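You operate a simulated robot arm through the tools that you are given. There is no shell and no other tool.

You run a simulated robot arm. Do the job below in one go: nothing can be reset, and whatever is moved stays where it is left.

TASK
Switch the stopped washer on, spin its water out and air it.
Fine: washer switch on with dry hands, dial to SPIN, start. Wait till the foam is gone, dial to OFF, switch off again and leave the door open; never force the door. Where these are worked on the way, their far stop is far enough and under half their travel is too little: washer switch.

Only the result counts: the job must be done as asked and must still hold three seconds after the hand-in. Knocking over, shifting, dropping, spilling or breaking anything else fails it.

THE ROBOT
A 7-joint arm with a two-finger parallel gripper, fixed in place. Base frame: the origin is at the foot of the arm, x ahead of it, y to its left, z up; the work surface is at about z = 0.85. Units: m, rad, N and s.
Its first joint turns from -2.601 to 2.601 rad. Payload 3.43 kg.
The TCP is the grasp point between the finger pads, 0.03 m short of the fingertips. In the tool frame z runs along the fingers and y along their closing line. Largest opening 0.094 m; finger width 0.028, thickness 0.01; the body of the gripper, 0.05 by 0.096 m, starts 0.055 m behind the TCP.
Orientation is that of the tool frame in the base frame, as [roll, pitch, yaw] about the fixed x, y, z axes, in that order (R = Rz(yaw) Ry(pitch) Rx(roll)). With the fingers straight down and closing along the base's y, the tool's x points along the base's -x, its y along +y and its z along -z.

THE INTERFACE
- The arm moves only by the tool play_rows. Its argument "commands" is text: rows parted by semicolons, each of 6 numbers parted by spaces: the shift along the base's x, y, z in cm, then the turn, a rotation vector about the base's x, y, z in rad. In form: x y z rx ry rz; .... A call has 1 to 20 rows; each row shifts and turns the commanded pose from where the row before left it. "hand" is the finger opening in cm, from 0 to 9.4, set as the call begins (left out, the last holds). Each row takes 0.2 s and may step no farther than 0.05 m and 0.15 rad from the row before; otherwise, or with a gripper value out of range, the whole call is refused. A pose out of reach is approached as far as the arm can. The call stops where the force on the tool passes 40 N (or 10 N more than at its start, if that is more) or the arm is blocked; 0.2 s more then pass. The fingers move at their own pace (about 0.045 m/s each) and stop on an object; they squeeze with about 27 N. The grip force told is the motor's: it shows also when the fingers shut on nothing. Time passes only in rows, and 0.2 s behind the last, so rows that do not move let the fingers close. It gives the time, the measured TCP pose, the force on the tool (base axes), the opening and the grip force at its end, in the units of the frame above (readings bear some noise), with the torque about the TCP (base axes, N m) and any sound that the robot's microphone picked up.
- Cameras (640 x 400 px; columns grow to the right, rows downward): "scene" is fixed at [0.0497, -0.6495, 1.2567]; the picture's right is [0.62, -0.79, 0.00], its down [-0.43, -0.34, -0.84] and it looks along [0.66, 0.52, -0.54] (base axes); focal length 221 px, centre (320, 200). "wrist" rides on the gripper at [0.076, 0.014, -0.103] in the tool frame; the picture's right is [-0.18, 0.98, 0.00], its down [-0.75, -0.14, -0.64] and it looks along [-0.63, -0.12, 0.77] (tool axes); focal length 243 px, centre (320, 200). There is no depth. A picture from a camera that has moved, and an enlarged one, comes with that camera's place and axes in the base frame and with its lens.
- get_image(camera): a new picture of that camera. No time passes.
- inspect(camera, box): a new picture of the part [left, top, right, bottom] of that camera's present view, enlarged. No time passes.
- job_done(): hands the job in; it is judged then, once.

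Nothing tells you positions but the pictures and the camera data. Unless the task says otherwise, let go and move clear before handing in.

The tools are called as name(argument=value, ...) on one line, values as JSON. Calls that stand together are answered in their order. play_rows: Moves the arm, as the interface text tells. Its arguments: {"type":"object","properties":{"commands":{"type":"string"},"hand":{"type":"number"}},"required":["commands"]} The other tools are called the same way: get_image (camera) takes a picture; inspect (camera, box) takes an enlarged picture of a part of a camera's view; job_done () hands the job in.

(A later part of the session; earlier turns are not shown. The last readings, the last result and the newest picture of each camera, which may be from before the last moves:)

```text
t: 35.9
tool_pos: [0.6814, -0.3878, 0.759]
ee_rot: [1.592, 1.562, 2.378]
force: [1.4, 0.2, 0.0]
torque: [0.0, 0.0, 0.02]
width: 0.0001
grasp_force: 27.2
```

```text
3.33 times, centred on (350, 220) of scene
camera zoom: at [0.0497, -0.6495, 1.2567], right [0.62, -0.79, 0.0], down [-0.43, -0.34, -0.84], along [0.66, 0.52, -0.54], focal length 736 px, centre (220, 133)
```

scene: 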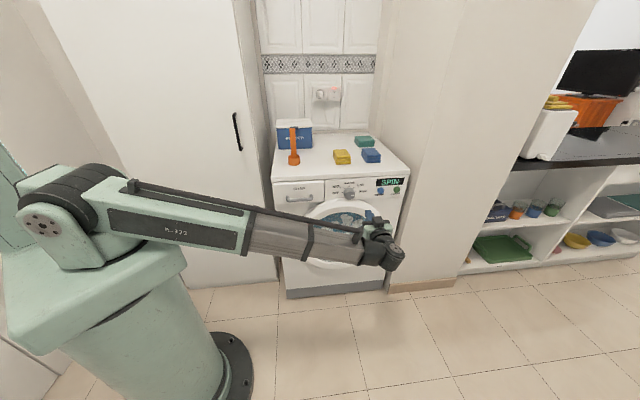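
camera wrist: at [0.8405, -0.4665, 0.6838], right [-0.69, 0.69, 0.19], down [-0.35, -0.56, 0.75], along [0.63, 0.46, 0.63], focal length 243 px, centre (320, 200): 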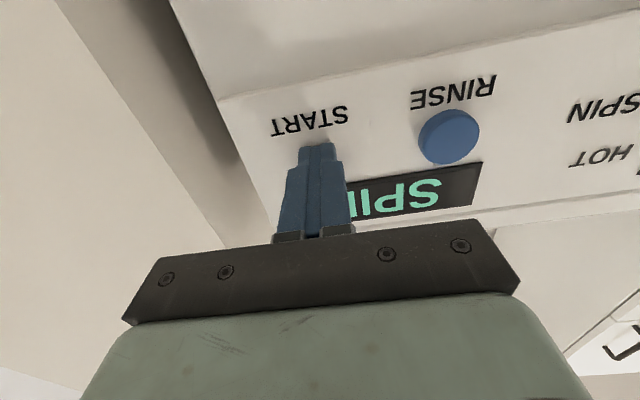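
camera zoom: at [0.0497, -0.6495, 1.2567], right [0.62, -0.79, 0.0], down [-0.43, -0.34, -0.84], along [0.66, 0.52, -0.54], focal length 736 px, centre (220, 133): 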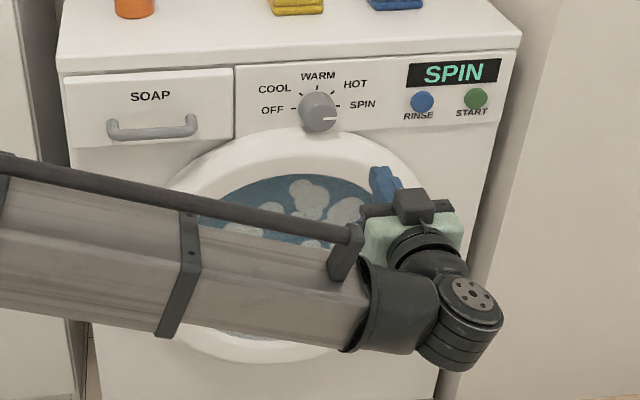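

SPIN is running. The arm hides the window, so I'll raise it and wait.

play_rows(commands="-1 0 4 0 0 0; -1 0 4 0 0 0; 0 0 4 0 0 0; 0 0 4 0 0 0; 0 0 4 0 0 0; 0 0 4 0 0 0; 0 0 4 0 0 0; 0 0 4 0 0 0; 0 0 0 0 0 0; 0 0 0 0 0 0; 0 0 0 0 0 0; 0 0 0 0 0 0; 0 0 0 0 0 0; 0 0 0 0 0 0; 0 0 0 0 0 0; 0 0 0 0 0 0")

get_image(camera="scene")

inspect(camera="scene", box=[270, 160, 430, 280])

```text
t: 39.3
tool_pos: [0.6631, -0.3866, 1.0765]
ee_rot: [1.593, 1.56, 2.379]
force: [0.3, 0.7, 1.0]
torque: [0.04, 0.01, -0.02]
width: 0.0
grasp_force: 27.2
```

```text
taken
```

scene: 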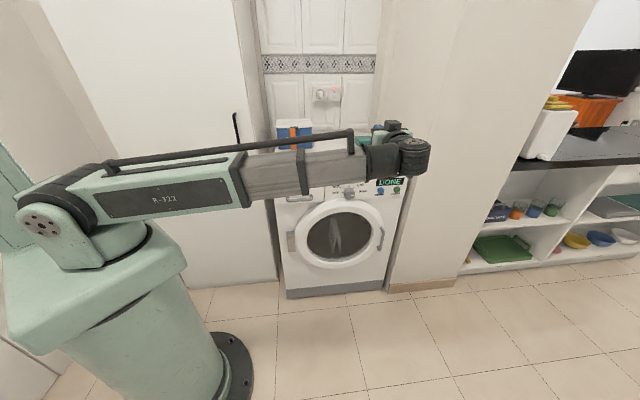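

```text
3.33 times, centred on (350, 220) of scene
camera zoom: at [0.0497, -0.6495, 1.2567], right [0.62, -0.79, 0.0], down [-0.43, -0.34, -0.84], along [0.66, 0.52, -0.54], focal length 736 px, centre (220, 133)
```

zoom: 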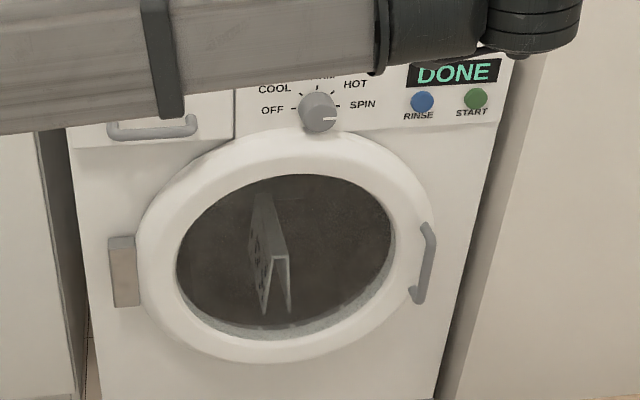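

The display reads DONE and the foam is gone. Next I'll turn the dial back to OFF (180° counter-clockwise), going down in front of it with open fingers turned clockwise.

play_rows(commands="0 0 -4 0 0 0; 0 0 -4 0 0 0; 0 0 -4 0 0 0; 0 0 -4 0 0 0; 0 0 -4 0 0 0; 0 0 -4 0 0 0; 0 0 -4 0 0 0; 0 0 -4 0 0 0; 2.05 3.1 0 0.0925 0.0925 0; 2.05 3.1 0 0.0925 0.0925 0; 2.05 3.1 0 0.0925 0.0925 0; 0 0 0 0 0 0", hand=7)

inspect(camera="wrist", box=[180, 30, 440, 190])

```text
t: 41.9
tool_pos: [0.7256, -0.2947, 0.7579]
ee_rot: [1.57, 1.167, 2.358]
force: [-1.0, 0.2, -1.3]
torque: [0.03, 0.01, 0.03]
width: 0.07
grasp_force: 0.0
```

```text
2.46 times, centred on (310, 110) of wrist
camera zoom: at [0.6232, -0.3374, 0.6934], right [-0.59, 0.59, 0.56], down [-0.15, -0.76, 0.64], along [0.79, 0.29, 0.53], focal length 597 px, centre (345, 422)
```

zoom: 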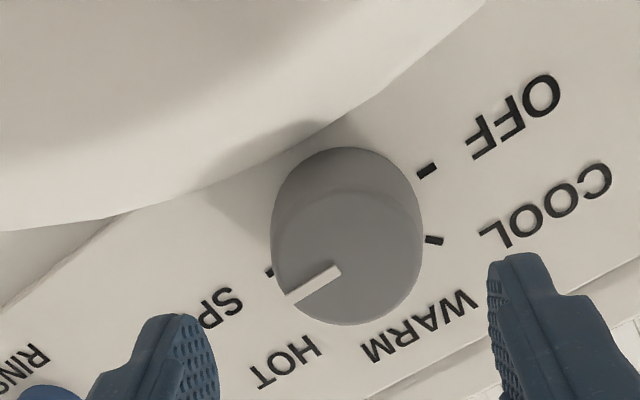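

Aligned. Advance, grip and turn counter-clockwise 45°.

play_rows(commands="1.1 1.15 0 0 0 0; 1.05 1.15 0 0 0 0; 1.0 1.1 0 0 0 0; 0 0 0 0 0 0")

play_rows(commands="0 0 0 0 0 0; 0 0 0 0 0 0; 0 0 0 0 0 0; 0 0 0 0 0 0", hand=3.5)

play_rows(commands="0 0 0 -0.0925 -0.0925 0; 0 0 0 -0.0925 -0.0925 0; 0 0 0 -0.0925 -0.0925 0; 0 0 0 -0.0925 -0.0925 0; 0 0 0 -0.0925 -0.0925 0; 0 0 0 -0.0925 -0.0925 0; 0 0 0 0 0 0")

inspect(camera="scene", box=[310, 160, 420, 230])

```text
t: 42.9
tool_pos: [0.7564, -0.2641, 0.7586]
ee_rot: [1.571, 1.168, 2.356]
force: [-0.7, -0.2, -0.3]
torque: [0.01, 0.01, -0.01]
width: 0.0699
grasp_force: 0.0
```

```text
t: 43.9
tool_pos: [0.7555, -0.2622, 0.7575]
ee_rot: [1.57, 1.168, 2.355]
force: [-0.7, 2.0, 0.9]
torque: [0.04, 0.01, 0.07]
width: 0.0454
grasp_force: 44.7
```

```text
t: 45.2
tool_pos: [0.7553, -0.2617, 0.7589]
ee_rot: [-1.581, 1.292, -0.796]
force: [-5.7, -7.6, -0.3]
torque: [0.08, -0.16, 0.27]
width: 0.0452
grasp_force: 45.3
stopped in row 6: the force on the tool passed its limit at 41 N (the readings are from after the stop); the commanded pose is now the measured one
```

```text
5.71 times, centred on (365, 195) of scene
camera zoom: at [0.0497, -0.6495, 1.2567], right [0.62, -0.79, 0.0], down [-0.43, -0.34, -0.84], along [0.66, 0.52, -0.54], focal length 1262 px, centre (63, 229)
```

zoom: 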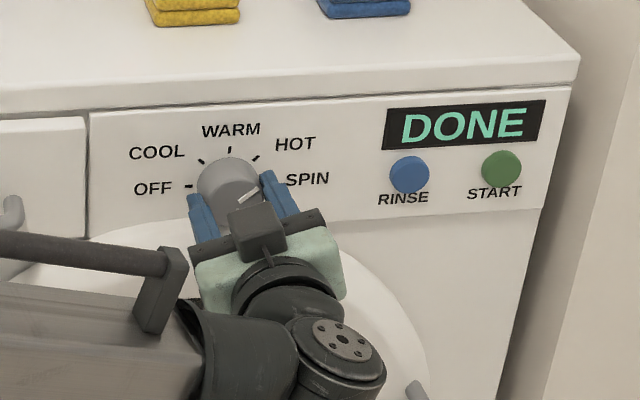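

The dial is near HOT; the stroke ended slightly early on side force. Regrip and take the next stroke.

play_rows(commands="0 0 0 0 0 0; 0 0 0 0 0 0; 0 0 0 0 0 0; 0 0 0 0.095 0.095 0; 0 0 0 0.095 0.095 0; 0 0 0 0.095 0.095 0; 0 0 0 0.095 0.095 0; 0 0 0 0.095 0.095 0; 0 0 0 0 0 0", hand=7)

play_rows(commands="0.1 0 -0.05 0 0 0; 0 0 0 0 0 0; 0 0 0 0 0 0; 0 0 0 0 0 0", hand=3.5)

play_rows(commands="0 0 0 -0.0925 -0.0925 0; 0 0 0 -0.0925 -0.0925 0; 0 0 0 -0.0925 -0.0925 0; 0 0 0 -0.0925 -0.0925 0; 0 0 0 -0.0925 -0.0925 0; 0 0 0 -0.0925 -0.0925 0; 0 0 0 0 0 0")

inspect(camera="scene", box=[310, 160, 420, 230])

```text
t: 47.2
tool_pos: [0.7555, -0.2611, 0.7576]
ee_rot: [1.578, 1.178, 2.364]
force: [0.5, -0.4, -0.7]
torque: [0.02, 0.0, 0.0]
width: 0.07
grasp_force: 0.1
```

```text
t: 48.2
tool_pos: [0.757, -0.2611, 0.7571]
ee_rot: [1.578, 1.181, 2.364]
force: [-0.4, -1.2, -1.5]
torque: [0.02, -0.01, -0.01]
width: 0.0454
grasp_force: 45.2
```

```text
t: 49.8
tool_pos: [0.7565, -0.2609, 0.7566]
ee_rot: [-1.584, 1.177, -0.795]
force: [-1.6, 3.7, -6.2]
torque: [0.25, -0.21, 0.08]
width: 0.0453
grasp_force: 45.5
```

```text
5.71 times, centred on (365, 195) of scene
camera zoom: at [0.0497, -0.6495, 1.2567], right [0.62, -0.79, 0.0], down [-0.43, -0.34, -0.84], along [0.66, 0.52, -0.54], focal length 1262 px, centre (63, 229)
```

zoom: 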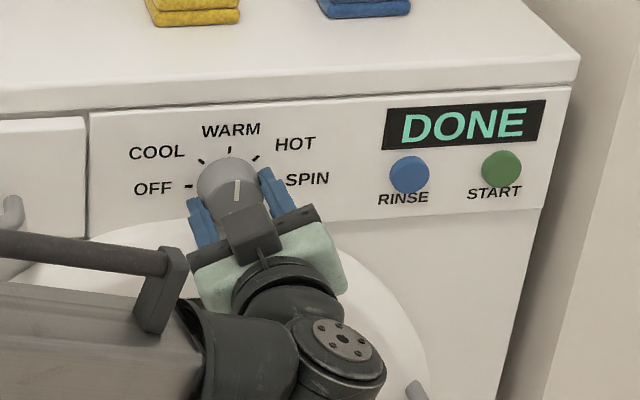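

Now near WARM, with low side forces. Next stroke.

play_rows(commands="0 0 0 0 0 0; 0 0 0 0 0 0; 0 0 0 0 0 0; 0 0 0 0.0925 0.0925 0; 0 0 0 0.0925 0.0925 0; 0 0 0 0.0925 0.0925 0; 0 0 0 0.0925 0.0925 0; 0 0 0 0.0925 0.0925 0; 0 0 0 0.0925 0.0925 0; 0 0 0 0 0 0", hand=7)

play_rows(commands="0 0 0 0 0 0; 0 0 0 0 0 0; 0 0 0 0 0 0; 0 0 0 0 0 0", hand=3.5)

play_rows(commands="0 0 0 -0.0925 -0.0925 0; 0 0 0 -0.0925 -0.0925 0; 0 0 0 -0.0925 -0.0925 0; 0 0 0 -0.0925 -0.0925 0; 0 0 0 -0.0925 -0.0925 0; 0 0 0 -0.0925 -0.0925 0; 0 0 0 0 0 0")

inspect(camera="scene", box=[310, 160, 420, 230])

```text
t: 52.0
tool_pos: [0.7566, -0.2613, 0.7584]
ee_rot: [1.578, 1.178, 2.364]
force: [0.3, 0.5, -0.4]
torque: [-0.02, -0.01, 0.01]
width: 0.07
grasp_force: 0.1
```

```text
t: 53.0
tool_pos: [0.7567, -0.2612, 0.7578]
ee_rot: [1.578, 1.179, 2.363]
force: [2.3, -0.2, -0.5]
torque: [-0.06, 0.01, -0.22]
width: 0.0456
grasp_force: 44.8
```

```text
t: 54.6
tool_pos: [0.7567, -0.2602, 0.7581]
ee_rot: [-1.583, 1.176, -0.796]
force: [-8.4, 4.6, -10.8]
torque: [-0.01, 0.01, -0.25]
width: 0.0457
grasp_force: 44.9
```

```text
5.71 times, centred on (365, 195) of scene
camera zoom: at [0.0497, -0.6495, 1.2567], right [0.62, -0.79, 0.0], down [-0.43, -0.34, -0.84], along [0.66, 0.52, -0.54], focal length 1262 px, centre (63, 229)
```

zoom: 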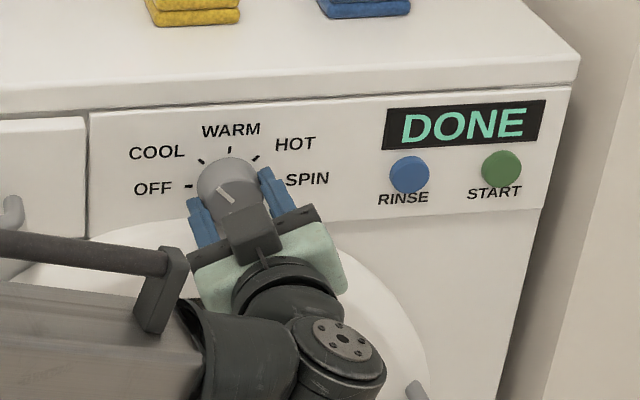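

The pointer is at COOL. One more stroke to OFF.

play_rows(commands="0 0 0 0 0 0; 0 0 0 0 0 0; 0 0 0 0 0 0; 0 0 0 0.0925 0.0925 0; 0 0 0 0.0925 0.0925 0; 0 0 0 0.0925 0.0925 0; 0 0 0 0.0925 0.0925 0; 0 0 0 0.0925 0.0925 0; 0 0 0 0.0925 0.0925 0; 0 0 0 0 0 0", hand=7)

play_rows(commands="0 0 0 0 0 0; 0 0 0 0 0 0; 0 0 0 0 0 0; 0 0 0 0 0 0", hand=3.5)

play_rows(commands="0 0 0 -0.0925 -0.0925 0; 0 0 0 -0.0925 -0.0925 0; 0 0 0 -0.0925 -0.0925 0; 0 0 0 -0.0925 -0.0925 0; 0 0 0 -0.0925 -0.0925 0; 0 0 0 -0.0925 -0.0925 0; 0 0 0 0 0 0")

get_image(camera="wrist")

inspect(camera="scene", box=[310, 160, 420, 230])

```text
t: 56.8
tool_pos: [0.7561, -0.2608, 0.7582]
ee_rot: [1.579, 1.179, 2.365]
force: [0.7, -0.1, -0.3]
torque: [-0.03, 0.01, 0.03]
width: 0.0701
grasp_force: 0.0
```

```text
t: 57.8
tool_pos: [0.7579, -0.2607, 0.7581]
ee_rot: [1.578, 1.18, 2.366]
force: [6.2, -3.1, -1.1]
torque: [-0.07, 0.05, -0.28]
width: 0.0455
grasp_force: 44.4
```

```text
t: 59.4
tool_pos: [0.7567, -0.2618, 0.7594]
ee_rot: [-1.576, 1.175, -0.792]
force: [2.9, -1.5, 2.6]
torque: [0.16, -0.2, 0.69]
width: 0.0452
grasp_force: 45.1
```

```text
taken
camera wrist: at [0.6964, -0.3455, 0.6826], right [-0.69, 0.69, -0.21], down [-0.57, -0.34, 0.75], along [0.45, 0.64, 0.63], focal length 243 px, centre (320, 200)
```

wrist: 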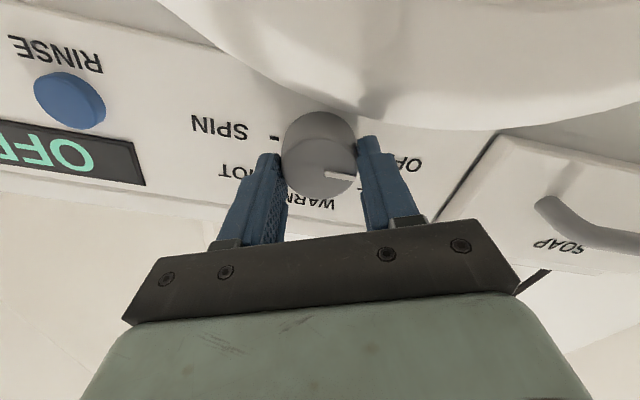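

```text
5.71 times, centred on (365, 195) of scene
camera zoom: at [0.0497, -0.6495, 1.2567], right [0.62, -0.79, 0.0], down [-0.43, -0.34, -0.84], along [0.66, 0.52, -0.54], focal length 1262 px, centre (63, 229)
```

zoom: 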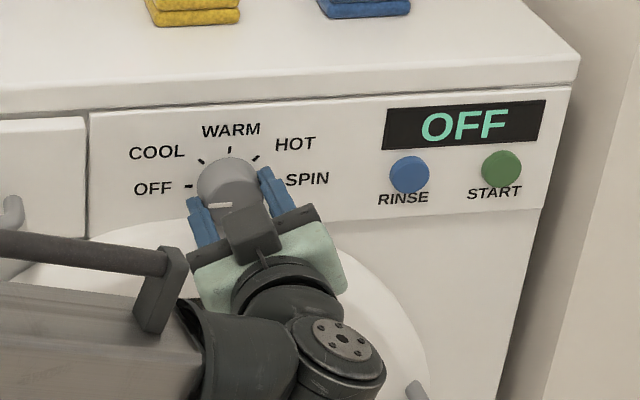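

The display reads OFF. I'll release, back off and check the pointer.

play_rows(commands="0 0 0 0 0 0; 0 0 0 0 0 0; 0 0 0 0 0 0; 0 0 0 0.0925 0.0925 0; 0 0 0 0.0925 0.0925 0; 0 0 0 0.0925 0.0925 0; -1.5 -1.5 0 0 0 0; -2 -2 0 0 0 0; -2 -2 0 0 0 0; -2 -2 0 0 0 0; -2 -2 0 0 0 0; 0 0 0 0 0 0", hand=7)

get_image(camera="wrist")

inspect(camera="wrist", box=[220, 30, 420, 155])

inspect(camera="scene", box=[270, 160, 430, 280])

```text
t: 62.0
tool_pos: [0.6667, -0.358, 0.7566]
ee_rot: [-2.943, 1.567, -2.158]
force: [-0.3, 0.7, -0.5]
torque: [-0.02, -0.01, 0.03]
width: 0.0701
grasp_force: 0.1
```

```text
taken
camera wrist: at [0.584, -0.4202, 0.6802], right [-0.7, 0.69, 0.18], down [-0.35, -0.55, 0.76], along [0.63, 0.46, 0.63], focal length 243 px, centre (320, 200)
```

wrist: 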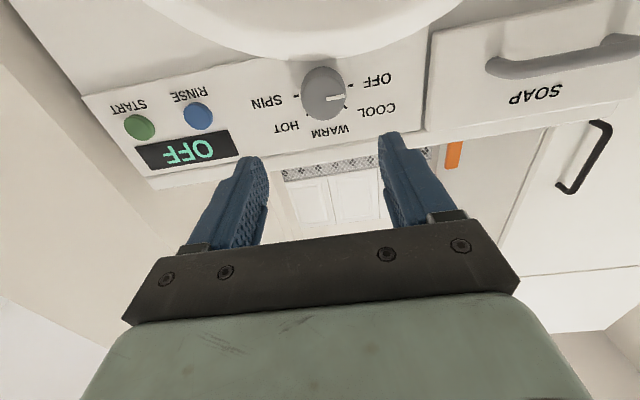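

```text
3.20 times, centred on (320, 92) of wrist
camera zoom: at [0.584, -0.4202, 0.6802], right [-0.7, 0.69, 0.18], down [-0.35, -0.55, 0.76], along [0.63, 0.46, 0.63], focal length 776 px, centre (320, 544)
```

zoom: 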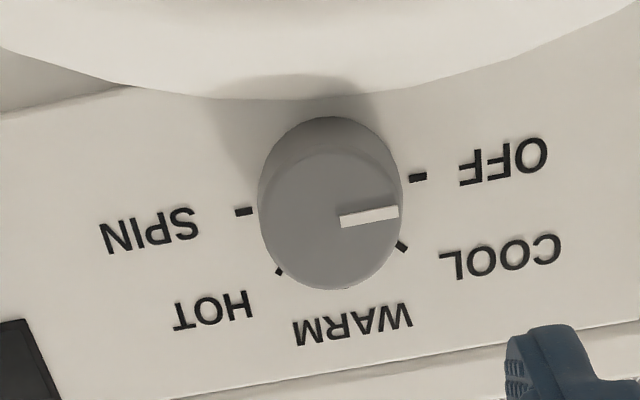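

```text
3.33 times, centred on (350, 220) of scene
camera zoom: at [0.0497, -0.6495, 1.2567], right [0.62, -0.79, 0.0], down [-0.43, -0.34, -0.84], along [0.66, 0.52, -0.54], focal length 736 px, centre (220, 133)
```

zoom: 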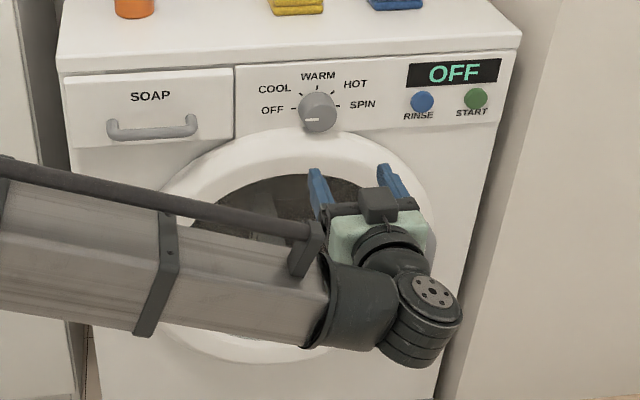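

The dial points at OFF. Now back to the wall switch: fingers closed, rise, then move over the washer along the same line as before.

play_rows(commands="0 0 3.9 0 0 0; 0 0 3.9 0 0 0; 0 0 3.9 0 0 0; 0 0 3.9 0 0 0; 0 0 3.9 0 0 0; 0 0 3.9 0 0 0; 0 0 3.9 0 0 0; 0 0 3.9 0 0 0; 0 0 3.9 0 0 0; 0.6 -0.6 3.9 0 0 0; 0.6 -0.6 0 0 0 0; 0 0 0 0 0 0", hand=0)

play_rows(commands="3.3 3.3 0 0 0 0; 3.3 3.3 0 0 0 0; 3.3 3.3 0 0 0 0; 3.3 3.3 0 0 0 0; 3.3 3.3 0 0 0 0; 3.3 3.3 0 0 0 0; 3.3 3.3 0 0 0 0; 3.3 3.3 0 0 0 0; 3.3 3.3 0 0 0 0; 3.3 3.3 -0.5 0 0 0; 3.3 3.3 -1 0 0 0; 3.3 3.3 -1 0 0 0; 3 3 -1 0 0 0; 2.5 2.5 -1 0 0 0; 0 0 0 0 0 0")

get_image(camera="wrist")

get_image(camera="scene")

```text
t: 64.6
tool_pos: [0.6755, -0.3701, 1.1496]
ee_rot: [-2.923, 1.567, -2.135]
force: [0.3, -0.3, 0.1]
torque: [0.05, 0.0, 0.0]
width: 0.0003
grasp_force: 27.1
```

```text
t: 67.8
tool_pos: [1.1246, 0.084, 1.1005]
ee_rot: [-2.831, 1.567, -2.046]
force: [0.8, 0.2, 0.2]
torque: [0.0, 0.03, -0.01]
width: 0.0
grasp_force: 27.2
```

```text
taken
camera wrist: at [1.0426, 0.0213, 1.0257], right [-0.7, 0.69, 0.18], down [-0.35, -0.55, 0.76], along [0.63, 0.46, 0.63], focal length 243 px, centre (320, 200)
```

wrist: 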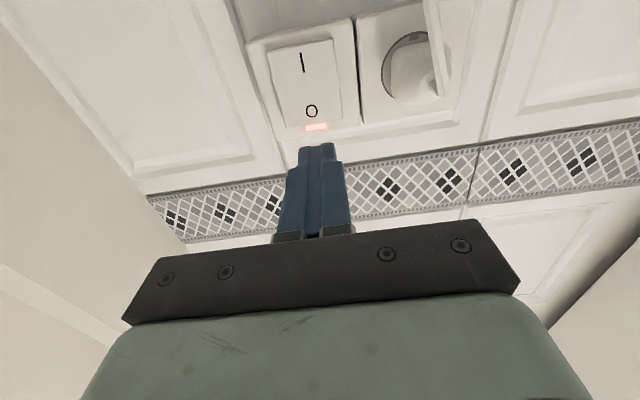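

```text
taken
```

scene: 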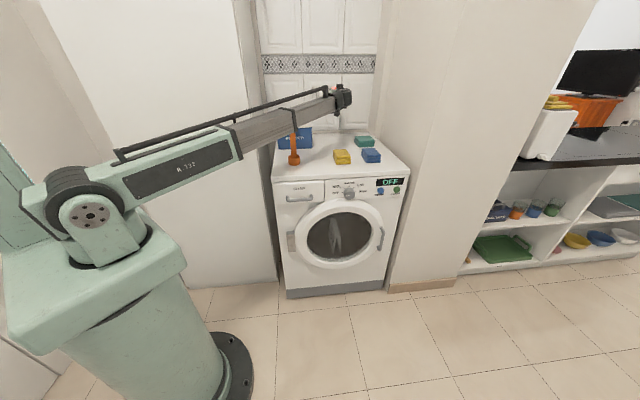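

The lamp is lit and "O" is almost dead ahead. I'll shift 0.5 cm right and press it.

play_rows(commands="0.45 -0.45 -0.15 0 0 0; 1 1 0 0 0 0; 1 1 0 0 0 0; 1 1 0 0 0 0; 0.5 0.5 0 0 0 0; 0.3 0.3 0 0 0 0; 0.3 0.3 0 0 0 0; 0.3 0.3 0 0 0 0; 0.3 0.3 0 0 0 0; 0.3 0.3 0 0 0 0; 0.3 0.3 0 0 0 0; 0.3 0.3 0 0 0 0; 0.3 0.3 0 0 0 0")

get_image(camera="wrist")

inspect(camera="scene", box=[280, 70, 410, 200])

```text
t: 70.3
tool_pos: [1.178, 0.1276, 1.1019]
ee_rot: [-2.872, 1.567, -2.088]
force: [-8.7, -6.2, 4.3]
torque: [-0.03, 0.03, 0.05]
width: 0.0
grasp_force: 26.7
heard: click
stopped in row 12: the force on the tool passed its limit at 46 N (the readings are from after the stop); the commanded pose is now the measured one
```

```text
taken
camera wrist: at [1.0961, 0.0644, 1.0254], right [-0.69, 0.7, 0.18], down [-0.35, -0.55, 0.76], along [0.63, 0.46, 0.63], focal length 243 px, centre (320, 200)
```

wrist: 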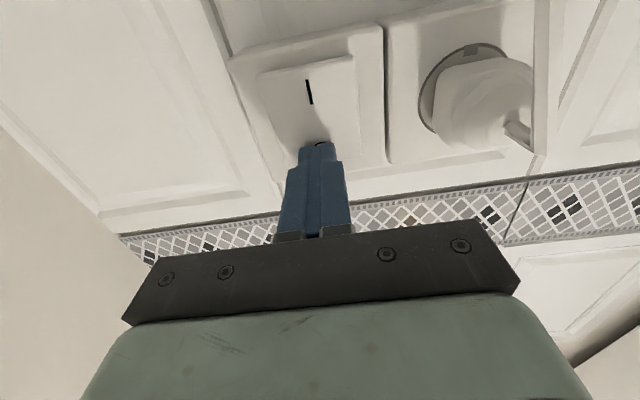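

```text
3.08 times, centred on (345, 135) of scene
camera zoom: at [0.0497, -0.6495, 1.2567], right [0.62, -0.79, 0.0], down [-0.43, -0.34, -0.84], along [0.66, 0.52, -0.54], focal length 680 px, centre (243, 400)
```

zoom: 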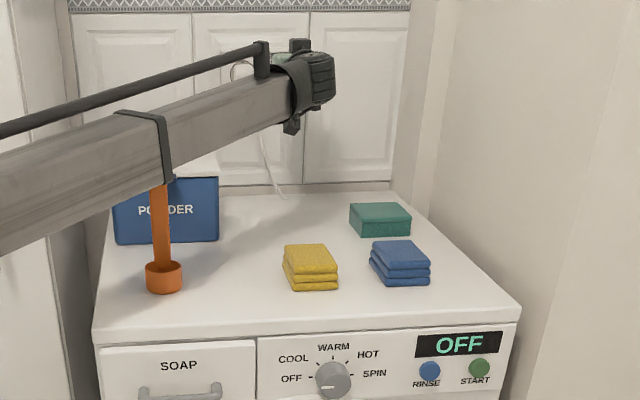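

Click heard. I'll back off and check the rocker and lamp.

play_rows(commands="-0.5 -0.5 0 0 0 0; -1.5 -1.5 0.2 0 0 0; -2.5 -2.5 0.6 0 0 0; -2.5 -2.5 0.8 0 0 0; -2.5 -2.5 0.8 0 0 0; -3 -3 0.8 0 0 0; -3 -3 0.8 0 0 0; 0 0 0 0 0 0")

inspect(camera="wrist", box=[240, 0, 440, 125])

```text
t: 72.1
tool_pos: [1.0221, -0.0262, 1.1406]
ee_rot: [-3.042, 1.564, -2.255]
force: [-0.3, -1.4, -0.3]
torque: [-0.03, 0.0, 0.0]
width: 0.0001
grasp_force: 26.9
```

```text
3.20 times, centred on (340, 62) of wrist
camera zoom: at [0.94, -0.0898, 1.0647], right [-0.7, 0.69, 0.18], down [-0.35, -0.55, 0.76], along [0.63, 0.46, 0.63], focal length 776 px, centre (256, 640)
```

zoom: 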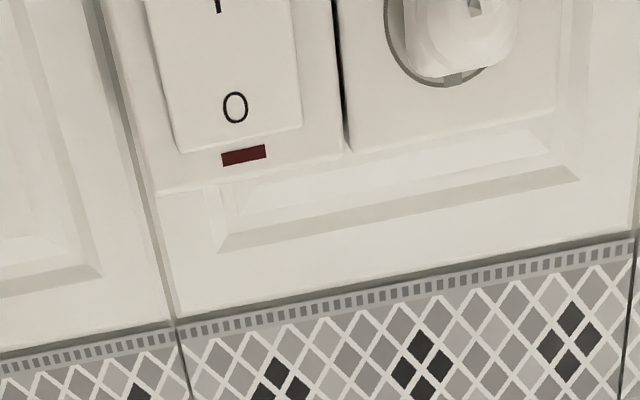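

The lamp is dark, so the switch is off. Now the door: I'll retreat, then go down in front of the door handle on the right.

play_rows(commands="-3.2 -3.2 0 0 0 0; -3.2 -3.2 0 0 0 0; -3.2 -3.2 0 0 0 0; -3.2 -3.2 0 0 0 0; -3.2 -3.2 0 0 0 0; -3.2 -3.2 0 0 0 0; -3.2 -3.2 0 0 0 0; -3.2 -3.2 0 0 0 0; -3.2 -3.2 0 0 0 0; -2 -3.2 0 0 0 0; 0 -3 -2 0 0 0; 1 -3 -3.5 0 0 0; 1.5 -2.5 -3.5 0 0 0; 0 0 -4.5 0 0 0; 0 0 -4.5 0 0 0; 0 0 -4.5 0 0 0; 0 0 -4.5 0 0 0; 0 0 -4.5 0 0 0; 0 0 -4.5 0 0 0; 0 0 -4.5 0 0 0")

get_image(camera="scene")

get_image(camera="wrist")

```text
t: 76.3
tool_pos: [0.7412, -0.4303, 0.7343]
ee_rot: [-2.819, 1.563, -2.033]
force: [1.1, -0.2, 0.3]
torque: [0.0, 0.0, 0.01]
width: 0.0
grasp_force: 27.3
```

```text
taken
```

scene: 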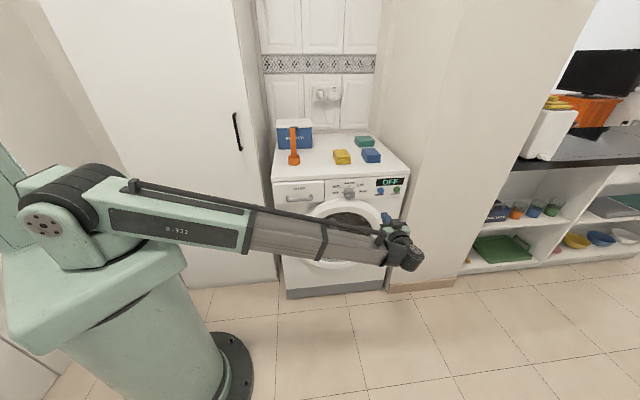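

```text
taken
camera wrist: at [0.6591, -0.4941, 0.6582], right [-0.7, 0.69, 0.18], down [-0.35, -0.55, 0.76], along [0.63, 0.46, 0.63], focal length 243 px, centre (320, 200)
```

wrist: 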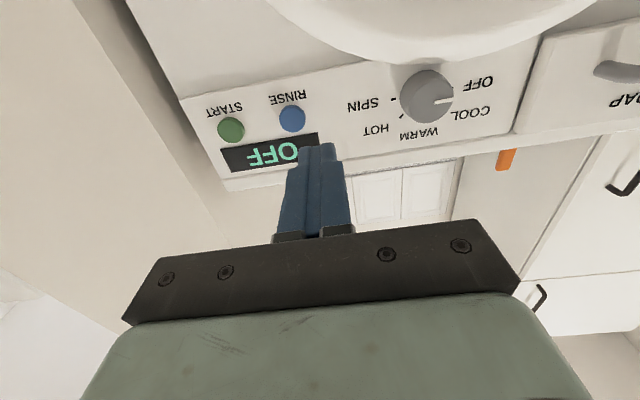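

play_rows(commands="-1 -1 -4 0 0 0; -1 -1 -4 0 0 0; 0 0 -4 0 0 0; 0 0 -4 0 0 0; 0 0 -4 0 0 0; 0 0 0 0 0 0", hand=7)

get_image(camera="scene")

get_image(camera="wrist")

inspect(camera="scene", box=[270, 200, 430, 300])

```text
t: 77.7
tool_pos: [0.7187, -0.4494, 0.5364]
ee_rot: [-2.963, 1.564, -2.177]
force: [0.6, -0.3, -0.7]
torque: [-0.01, 0.01, -0.01]
width: 0.0699
grasp_force: 0.1
```

```text
taken
```

scene: 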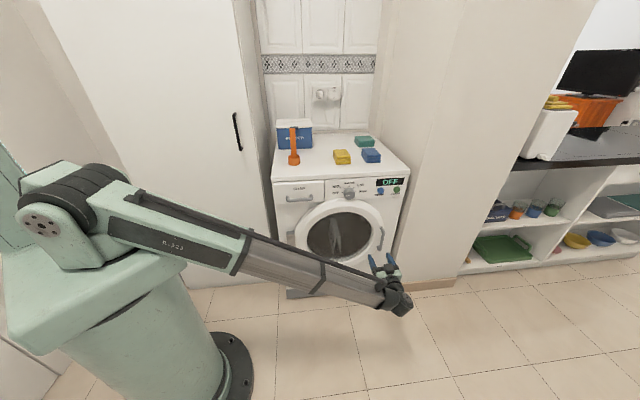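

```text
taken
camera wrist: at [0.6366, -0.5127, 0.4605], right [-0.7, 0.69, 0.18], down [-0.35, -0.55, 0.76], along [0.63, 0.46, 0.63], focal length 243 px, centre (320, 200)
```

wrist: 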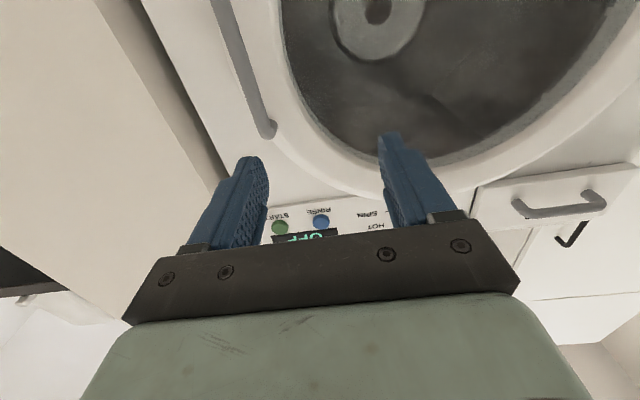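

```text
4.00 times, centred on (350, 250) of scene
camera zoom: at [0.0497, -0.6495, 1.2567], right [0.62, -0.79, 0.0], down [-0.43, -0.34, -0.84], along [0.66, 0.52, -0.54], focal length 884 px, centre (200, 0)
```

zoom: 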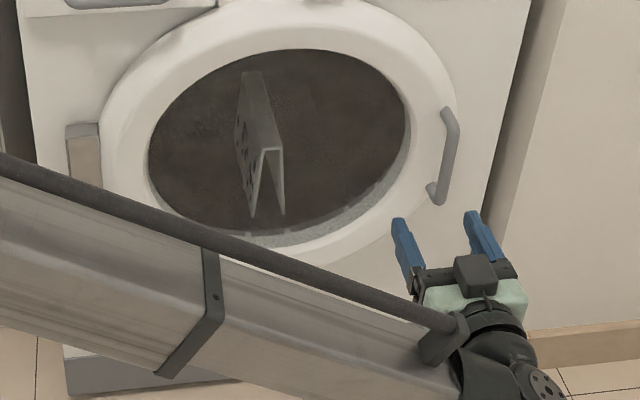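

The handle bar is vertical at about (0.850, -0.398), z 0.46–0.58, standing about 8 cm off the panel. I'll line up with it and look again.

play_rows(commands="2 -2 -1 0 0 0; 2 -2 -1 0 0 0; 2 2 0 0 0 0; 2 2 0 0 0 0; 0 0 0 0 0 0", hand=6)

get_image(camera="wrist")

inspect(camera="scene", box=[330, 200, 430, 270])

```text
t: 78.9
tool_pos: [0.8001, -0.452, 0.5136]
ee_rot: [-3.008, 1.566, -2.223]
force: [-0.4, 0.6, -0.8]
torque: [-0.01, 0.0, -0.03]
width: 0.0602
grasp_force: 0.1
```

```text
taken
camera wrist: at [0.7182, -0.5142, 0.4379], right [-0.7, 0.69, 0.18], down [-0.35, -0.55, 0.76], along [0.63, 0.46, 0.63], focal length 243 px, centre (320, 200)
```

wrist: 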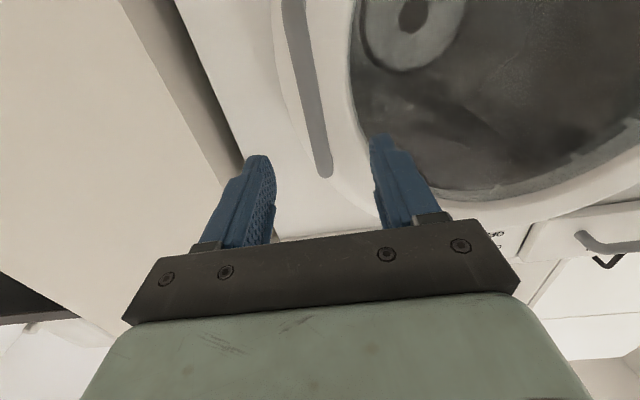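

```text
5.71 times, centred on (380, 235) of scene
camera zoom: at [0.0497, -0.6495, 1.2567], right [0.62, -0.79, 0.0], down [-0.43, -0.34, -0.84], along [0.66, 0.52, -0.54], focal length 1262 px, centre (-23, 0)
```

zoom: 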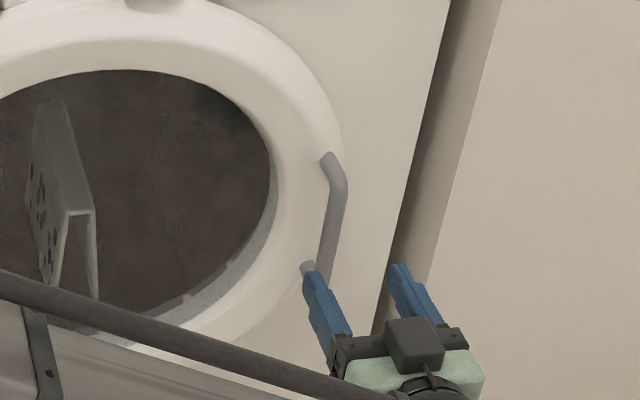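

The bar sits between the fingers, about 0.4 cm right of centre. I'll correct and advance around it.

play_rows(commands="0.3 -0.3 0 0 0 0; 1.4 1.4 0 0 0 0; 1.4 1.4 0 0 0 0; 1.3 1.3 0 0 0 0; 0 0 0 0 0 0")

get_image(camera="wrist")

inspect(camera="scene", box=[330, 200, 430, 270])

```text
t: 80.1
tool_pos: [0.8461, -0.4125, 0.5135]
ee_rot: [-2.996, 1.566, -2.209]
force: [-0.3, 0.7, -0.5]
torque: [0.02, 0.0, -0.01]
width: 0.0597
grasp_force: 0.0
```

```text
taken
camera wrist: at [0.7637, -0.4761, 0.4378], right [-0.7, 0.7, 0.18], down [-0.35, -0.55, 0.76], along [0.63, 0.46, 0.63], focal length 243 px, centre (320, 200)
```

wrist: 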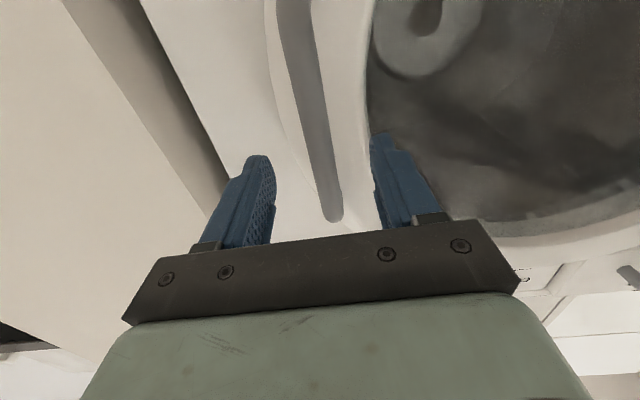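

```text
5.71 times, centred on (380, 235) of scene
camera zoom: at [0.0497, -0.6495, 1.2567], right [0.62, -0.79, 0.0], down [-0.43, -0.34, -0.84], along [0.66, 0.52, -0.54], focal length 1262 px, centre (-23, 0)
```

zoom: 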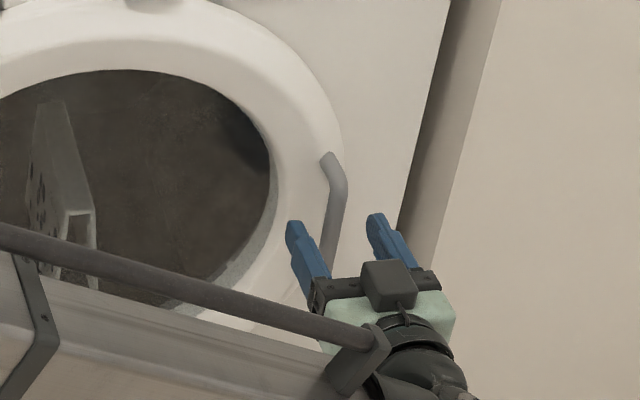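

The bar is between the fingers. I'll advance another 1 cm and close.

play_rows(commands="0.4 0.4 0 0 0 0; 0.4 0.4 0 0 0 0; 0 0 0 0 0 0")

play_rows(commands="0 0 0 0 0 0; 0 0 0 0 0 0; 0 0 0 0 0 0; 0 0 0 0 0 0; 0 0 0 0 0 0", hand=0.5)

get_image(camera="wrist")

inspect(camera="scene", box=[330, 200, 430, 270])

```text
t: 80.9
tool_pos: [0.8535, -0.4058, 0.5157]
ee_rot: [-2.988, 1.566, -2.201]
force: [-0.2, -0.2, -0.5]
torque: [0.01, 0.01, 0.04]
width: 0.0599
grasp_force: 0.0
```

```text
t: 82.1
tool_pos: [0.8515, -0.4047, 0.5162]
ee_rot: [-3.078, 1.566, -2.29]
force: [-19.5, 12.6, -2.6]
torque: [0.29, -0.19, 0.38]
width: 0.0146
grasp_force: 44.8
```

```text
taken
camera wrist: at [0.7695, -0.4682, 0.4392], right [-0.7, 0.69, 0.18], down [-0.35, -0.55, 0.76], along [0.63, 0.46, 0.63], focal length 243 px, centre (320, 200)
```

wrist: 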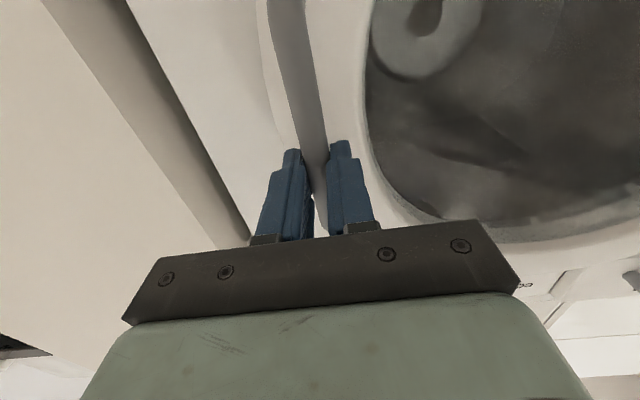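

```text
5.71 times, centred on (380, 235) of scene
camera zoom: at [0.0497, -0.6495, 1.2567], right [0.62, -0.79, 0.0], down [-0.43, -0.34, -0.84], along [0.66, 0.52, -0.54], focal length 1262 px, centre (-23, 0)
```

zoom: 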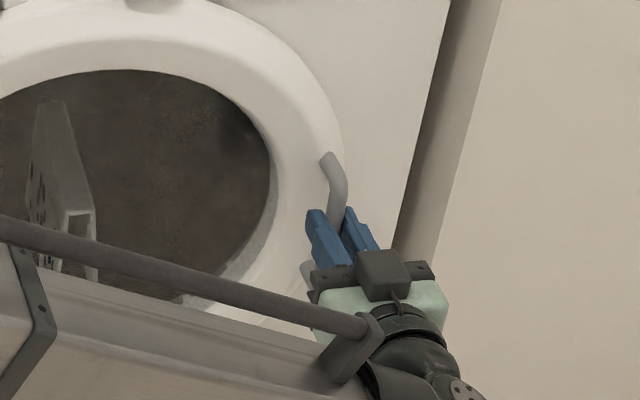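

The bar is gripped. I'll relax the side force, then pull gently along the hinge arc and watch the force.

play_rows(commands="-0.2 0.2 0 0 0 0; 0 0 0 0 0 0")

play_rows(commands="-0.5 -0.4 0 0 0 -0.014; -0.5 -0.4 0 0 0 -0.014; -0.5 -0.4 0 0 0 -0.014; 0 0 0 0 0 0")

inspect(camera="scene", box=[270, 180, 430, 280])

```text
t: 82.7
tool_pos: [0.8521, -0.4054, 0.5156]
ee_rot: [-2.965, 1.565, -2.182]
force: [-13.1, 1.3, -1.3]
torque: [-0.22, 0.43, 0.22]
width: 0.0145
grasp_force: 45.5
```

```text
t: 83.7
tool_pos: [0.8355, -0.4146, 0.5152]
ee_rot: [-2.954, 1.566, -2.205]
force: [-7.3, 11.7, 4.5]
torque: [-0.47, 0.72, 0.11]
width: 0.0148
grasp_force: 44.6
```

```text
4.00 times, centred on (350, 230) of scene
camera zoom: at [0.0497, -0.6495, 1.2567], right [0.62, -0.79, 0.0], down [-0.43, -0.34, -0.84], along [0.66, 0.52, -0.54], focal length 884 px, centre (200, 80)
```

zoom: 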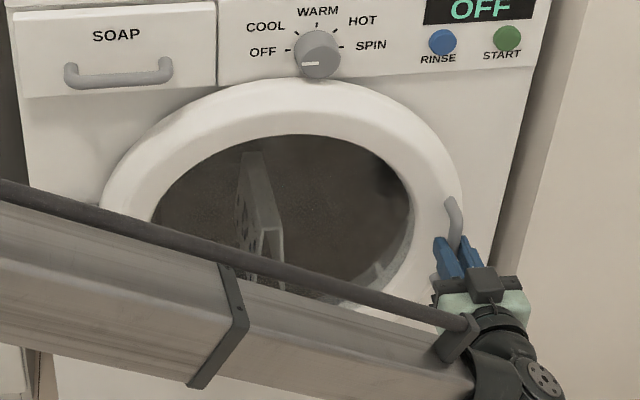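

The door follows easily with little force. Continuing along the arc.

play_rows(commands="-2.3 -1.4 0 0 0 -0.06; -2.28 -1.31 0 0 0 -0.06; -2.43 -1.2 0 0 0 -0.06; -2.42 -1.02 0 0 0 -0.06; 0 0 0 0 0 0")

get_image(camera="scene")

get_image(camera="wrist")

```text
t: 84.9
tool_pos: [0.7409, -0.4651, 0.5143]
ee_rot: [-2.221, 1.569, -1.714]
force: [-10.3, 23.2, 12.3]
torque: [0.41, -0.3, 0.33]
width: 0.0147
grasp_force: 44.6
```

```text
taken
```

scene: 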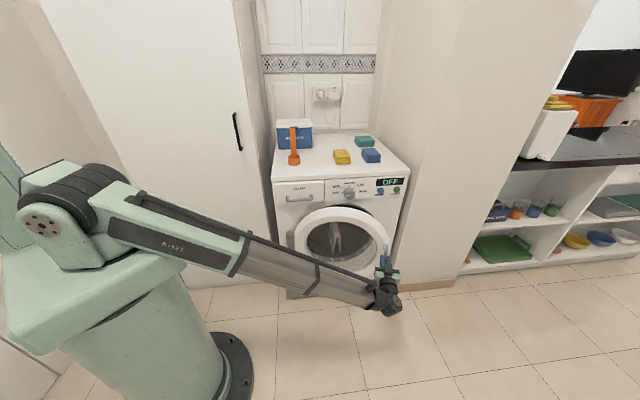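

```text
taken
camera wrist: at [0.6458, -0.502, 0.4387], right [-0.48, 0.86, 0.18], down [-0.49, -0.43, 0.75], along [0.73, 0.27, 0.63], focal length 243 px, centre (320, 200)
```

wrist: 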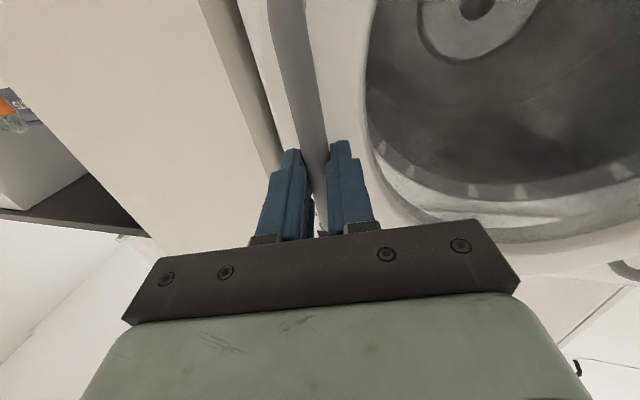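

The door is opening. There's some inward radial force, so I'll trim the radius slightly and continue.

play_rows(commands="-0.1 0.3 0.2 0 0 0; -2.45 -0.8 0 0 0 -0.06; -2.58 -0.66 0 0 0 -0.06; -2.54 -0.48 0 0 0 -0.06; 0 0 0 0 0 0")

```text
t: 86.2
tool_pos: [0.6634, -0.4846, 0.5141]
ee_rot: [-3.067, 1.567, -2.754]
force: [0.1, -2.7, -0.7]
torque: [0.11, -0.16, -0.02]
width: 0.0146
grasp_force: 44.9
stopped in row 5: the force on the tool passed its limit at 42 N (the readings are from after the stop); the commanded pose is now the measured one
```

The door is about 28° open. From the path I refit the hinge at about (0.60, -0.07) with radius about 0.42, and I'll continue on that arc.

play_rows(commands="-2.53 -0.15 0 0 0 -0.06; -2.49 -0.1 0 0 0 -0.06; 0 0 0 0 0 0")

```text
t: 87.0
tool_pos: [0.6162, -0.4911, 0.5149]
ee_rot: [2.91, 1.568, 3.092]
force: [-0.1, -4.3, 0.2]
torque: [-0.13, 0.14, -0.08]
width: 0.0147
grasp_force: 45.0
stopped in row 3: the force on the tool passed its limit at 42 N (the readings are from after the stop); the commanded pose is now the measured one
```

play_rows(commands="-2.65 -0.13 0 0 0 -0.06; -2.61 0.01 0 0 0 -0.06; 0 0 0 0 0 0")

get_image(camera="scene")

get_image(camera="wrist")

```text
t: 87.8
tool_pos: [0.5606, -0.4919, 0.5148]
ee_rot: [-3.04, 1.57, -2.975]
force: [-0.7, 20.6, 0.3]
torque: [0.12, -0.86, 0.34]
width: 0.0146
grasp_force: 44.9
```

```text
taken
```

scene: 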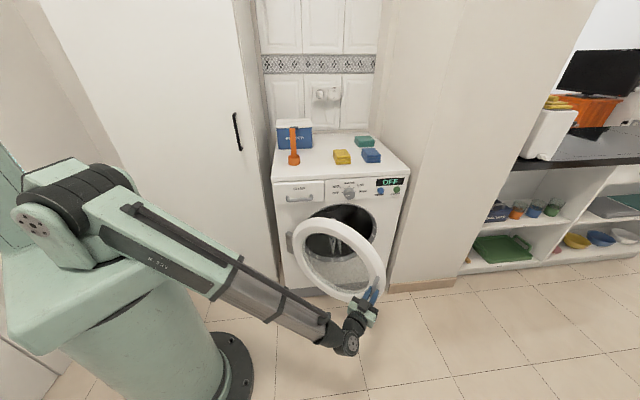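

```text
taken
camera wrist: at [0.4592, -0.4845, 0.4386], right [-0.07, 0.98, 0.18], down [-0.63, -0.18, 0.75], along [0.77, -0.07, 0.63], focal length 243 px, centre (320, 200)
```

wrist: 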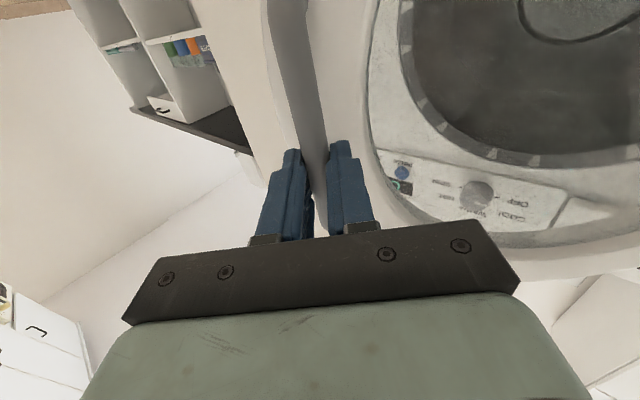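

Door about 42° open. Continuing on the arc.

play_rows(commands="-2.6 0.4 0 0 0 -0.06; -2.65 0.35 0 0 0 -0.06; 0 0 0 0 0 0")

```text
t: 88.5
tool_pos: [0.5084, -0.4854, 0.5149]
ee_rot: [2.76, 1.569, 2.7]
force: [-1.1, -3.2, 6.2]
torque: [-0.07, 0.3, -0.07]
width: 0.0147
grasp_force: 44.7
```

play_rows(commands="-2.6 0.5 0 0 0 -0.06; -2.53 0.63 0 0 0 -0.06; 0 0 0 0 0 0")

get_image(camera="scene")

```text
t: 89.5
tool_pos: [0.4567, -0.4742, 0.5147]
ee_rot: [2.109, 1.569, 1.92]
force: [-1.4, -3.0, -2.2]
torque: [-0.14, -0.16, -0.04]
width: 0.0148
grasp_force: 44.7
stopped in row 3: the force on the tool passed its limit at 41 N (the readings are from after the stop); the commanded pose is now the measured one
```

```text
taken
```

scene: 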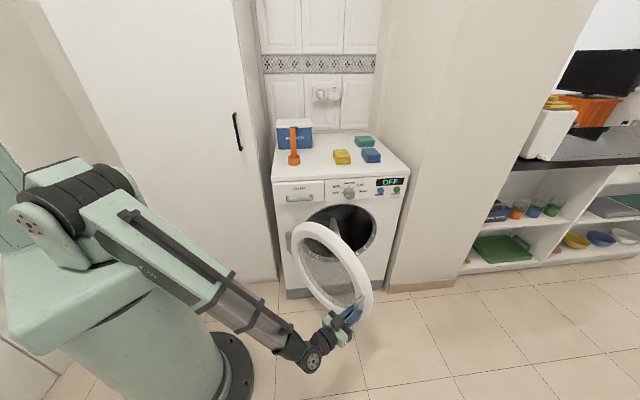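

About 54° open. A couple more steps.

play_rows(commands="-2.46 0.78 0 0 0 -0.06; -2.5 0.92 0 0 0 -0.06; 0 0 0 0 0 0")

get_image(camera="scene")

get_image(camera="wrist")

```text
t: 90.3
tool_pos: [0.4054, -0.4555, 0.515]
ee_rot: [0.62, 1.567, 0.31]
force: [-5.1, -13.1, 17.6]
torque: [0.08, 0.95, -0.25]
width: 0.0148
grasp_force: 45.1
```

```text
taken
```

scene: 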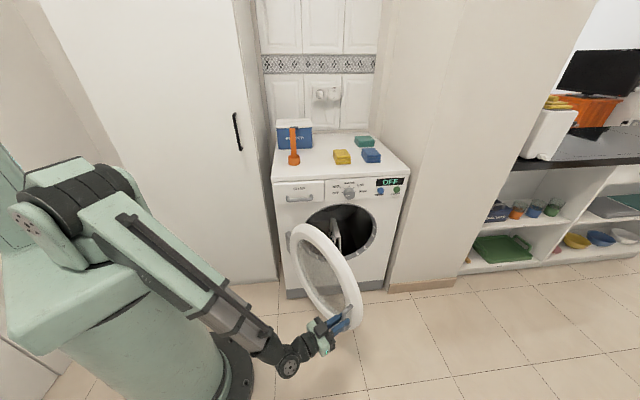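

```text
taken
camera wrist: at [0.3132, -0.411, 0.4382], right [0.3, 0.94, 0.19], down [-0.66, 0.06, 0.75], along [0.69, -0.35, 0.63], focal length 243 px, centre (320, 200)
```

wrist: 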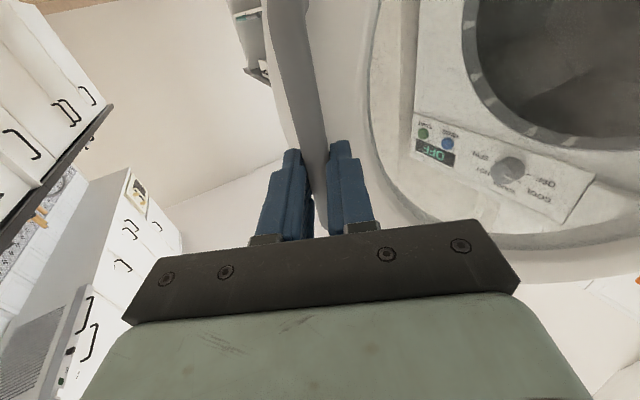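

About 61° open. I'll try a little more.

play_rows(commands="-2.33 1.0 0 0 0 -0.06; -2.36 1.2 0 0 0 -0.06; 0 0 0 0 0 0")

get_image(camera="scene")

```text
t: 91.1
tool_pos: [0.3673, -0.4361, 0.5149]
ee_rot: [-2.375, 1.565, -2.798]
force: [-6.6, -13.1, 19.9]
torque: [0.08, -0.53, -0.42]
width: 0.0147
grasp_force: 45.5
out of reach, approached as far as the arm can: row 2
```

```text
taken
```

scene: 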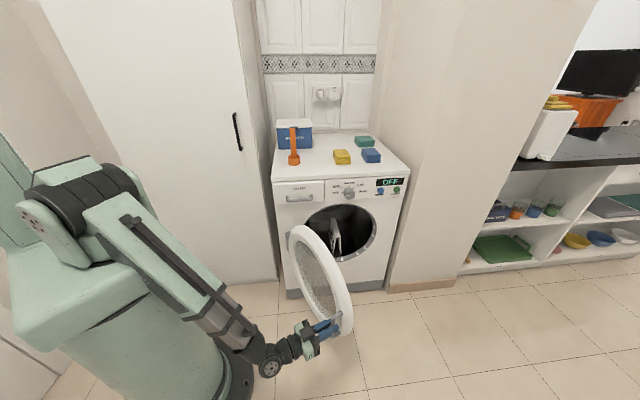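

About 66° open, and the arm can't fold further. I'll release the handle and check that the door stays.

play_rows(commands="0 0 0 0 0 0; 0 0 0 0 0 0; 0 0 0 0 0 0; 0 0 0 0 0 0", hand=5.5)

get_image(camera="wrist")

inspect(camera="scene", box=[210, 190, 410, 390])

```text
t: 92.1
tool_pos: [0.3671, -0.4346, 0.5118]
ee_rot: [-2.868, 1.559, 2.995]
force: [-0.4, -0.3, 0.4]
torque: [0.01, 0.03, 0.02]
width: 0.0549
grasp_force: 0.1
```

```text
taken
camera wrist: at [0.2797, -0.3804, 0.4365], right [0.4, 0.9, 0.18], down [-0.64, 0.13, 0.76], along [0.66, -0.42, 0.62], focal length 243 px, centre (320, 200)
```

wrist: 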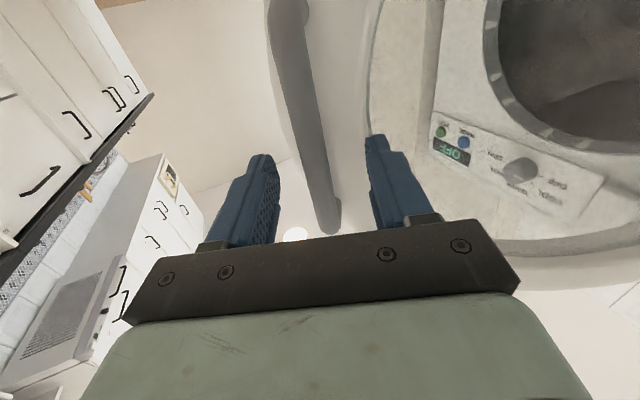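

```text
2.00 times, centred on (310, 290) of scene
camera zoom: at [0.0497, -0.6495, 1.2567], right [0.62, -0.79, 0.0], down [-0.43, -0.34, -0.84], along [0.66, 0.52, -0.54], focal length 442 px, centre (340, 20)
```

zoom: 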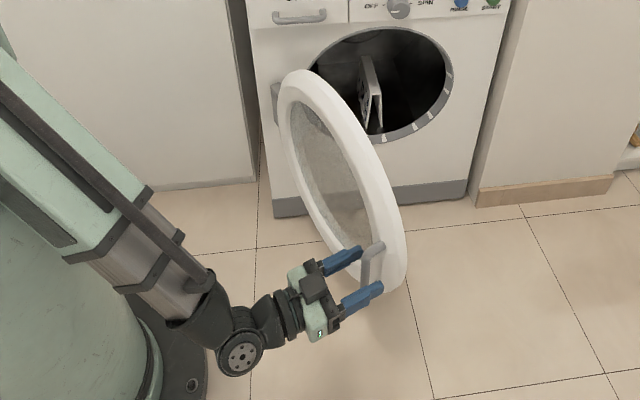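

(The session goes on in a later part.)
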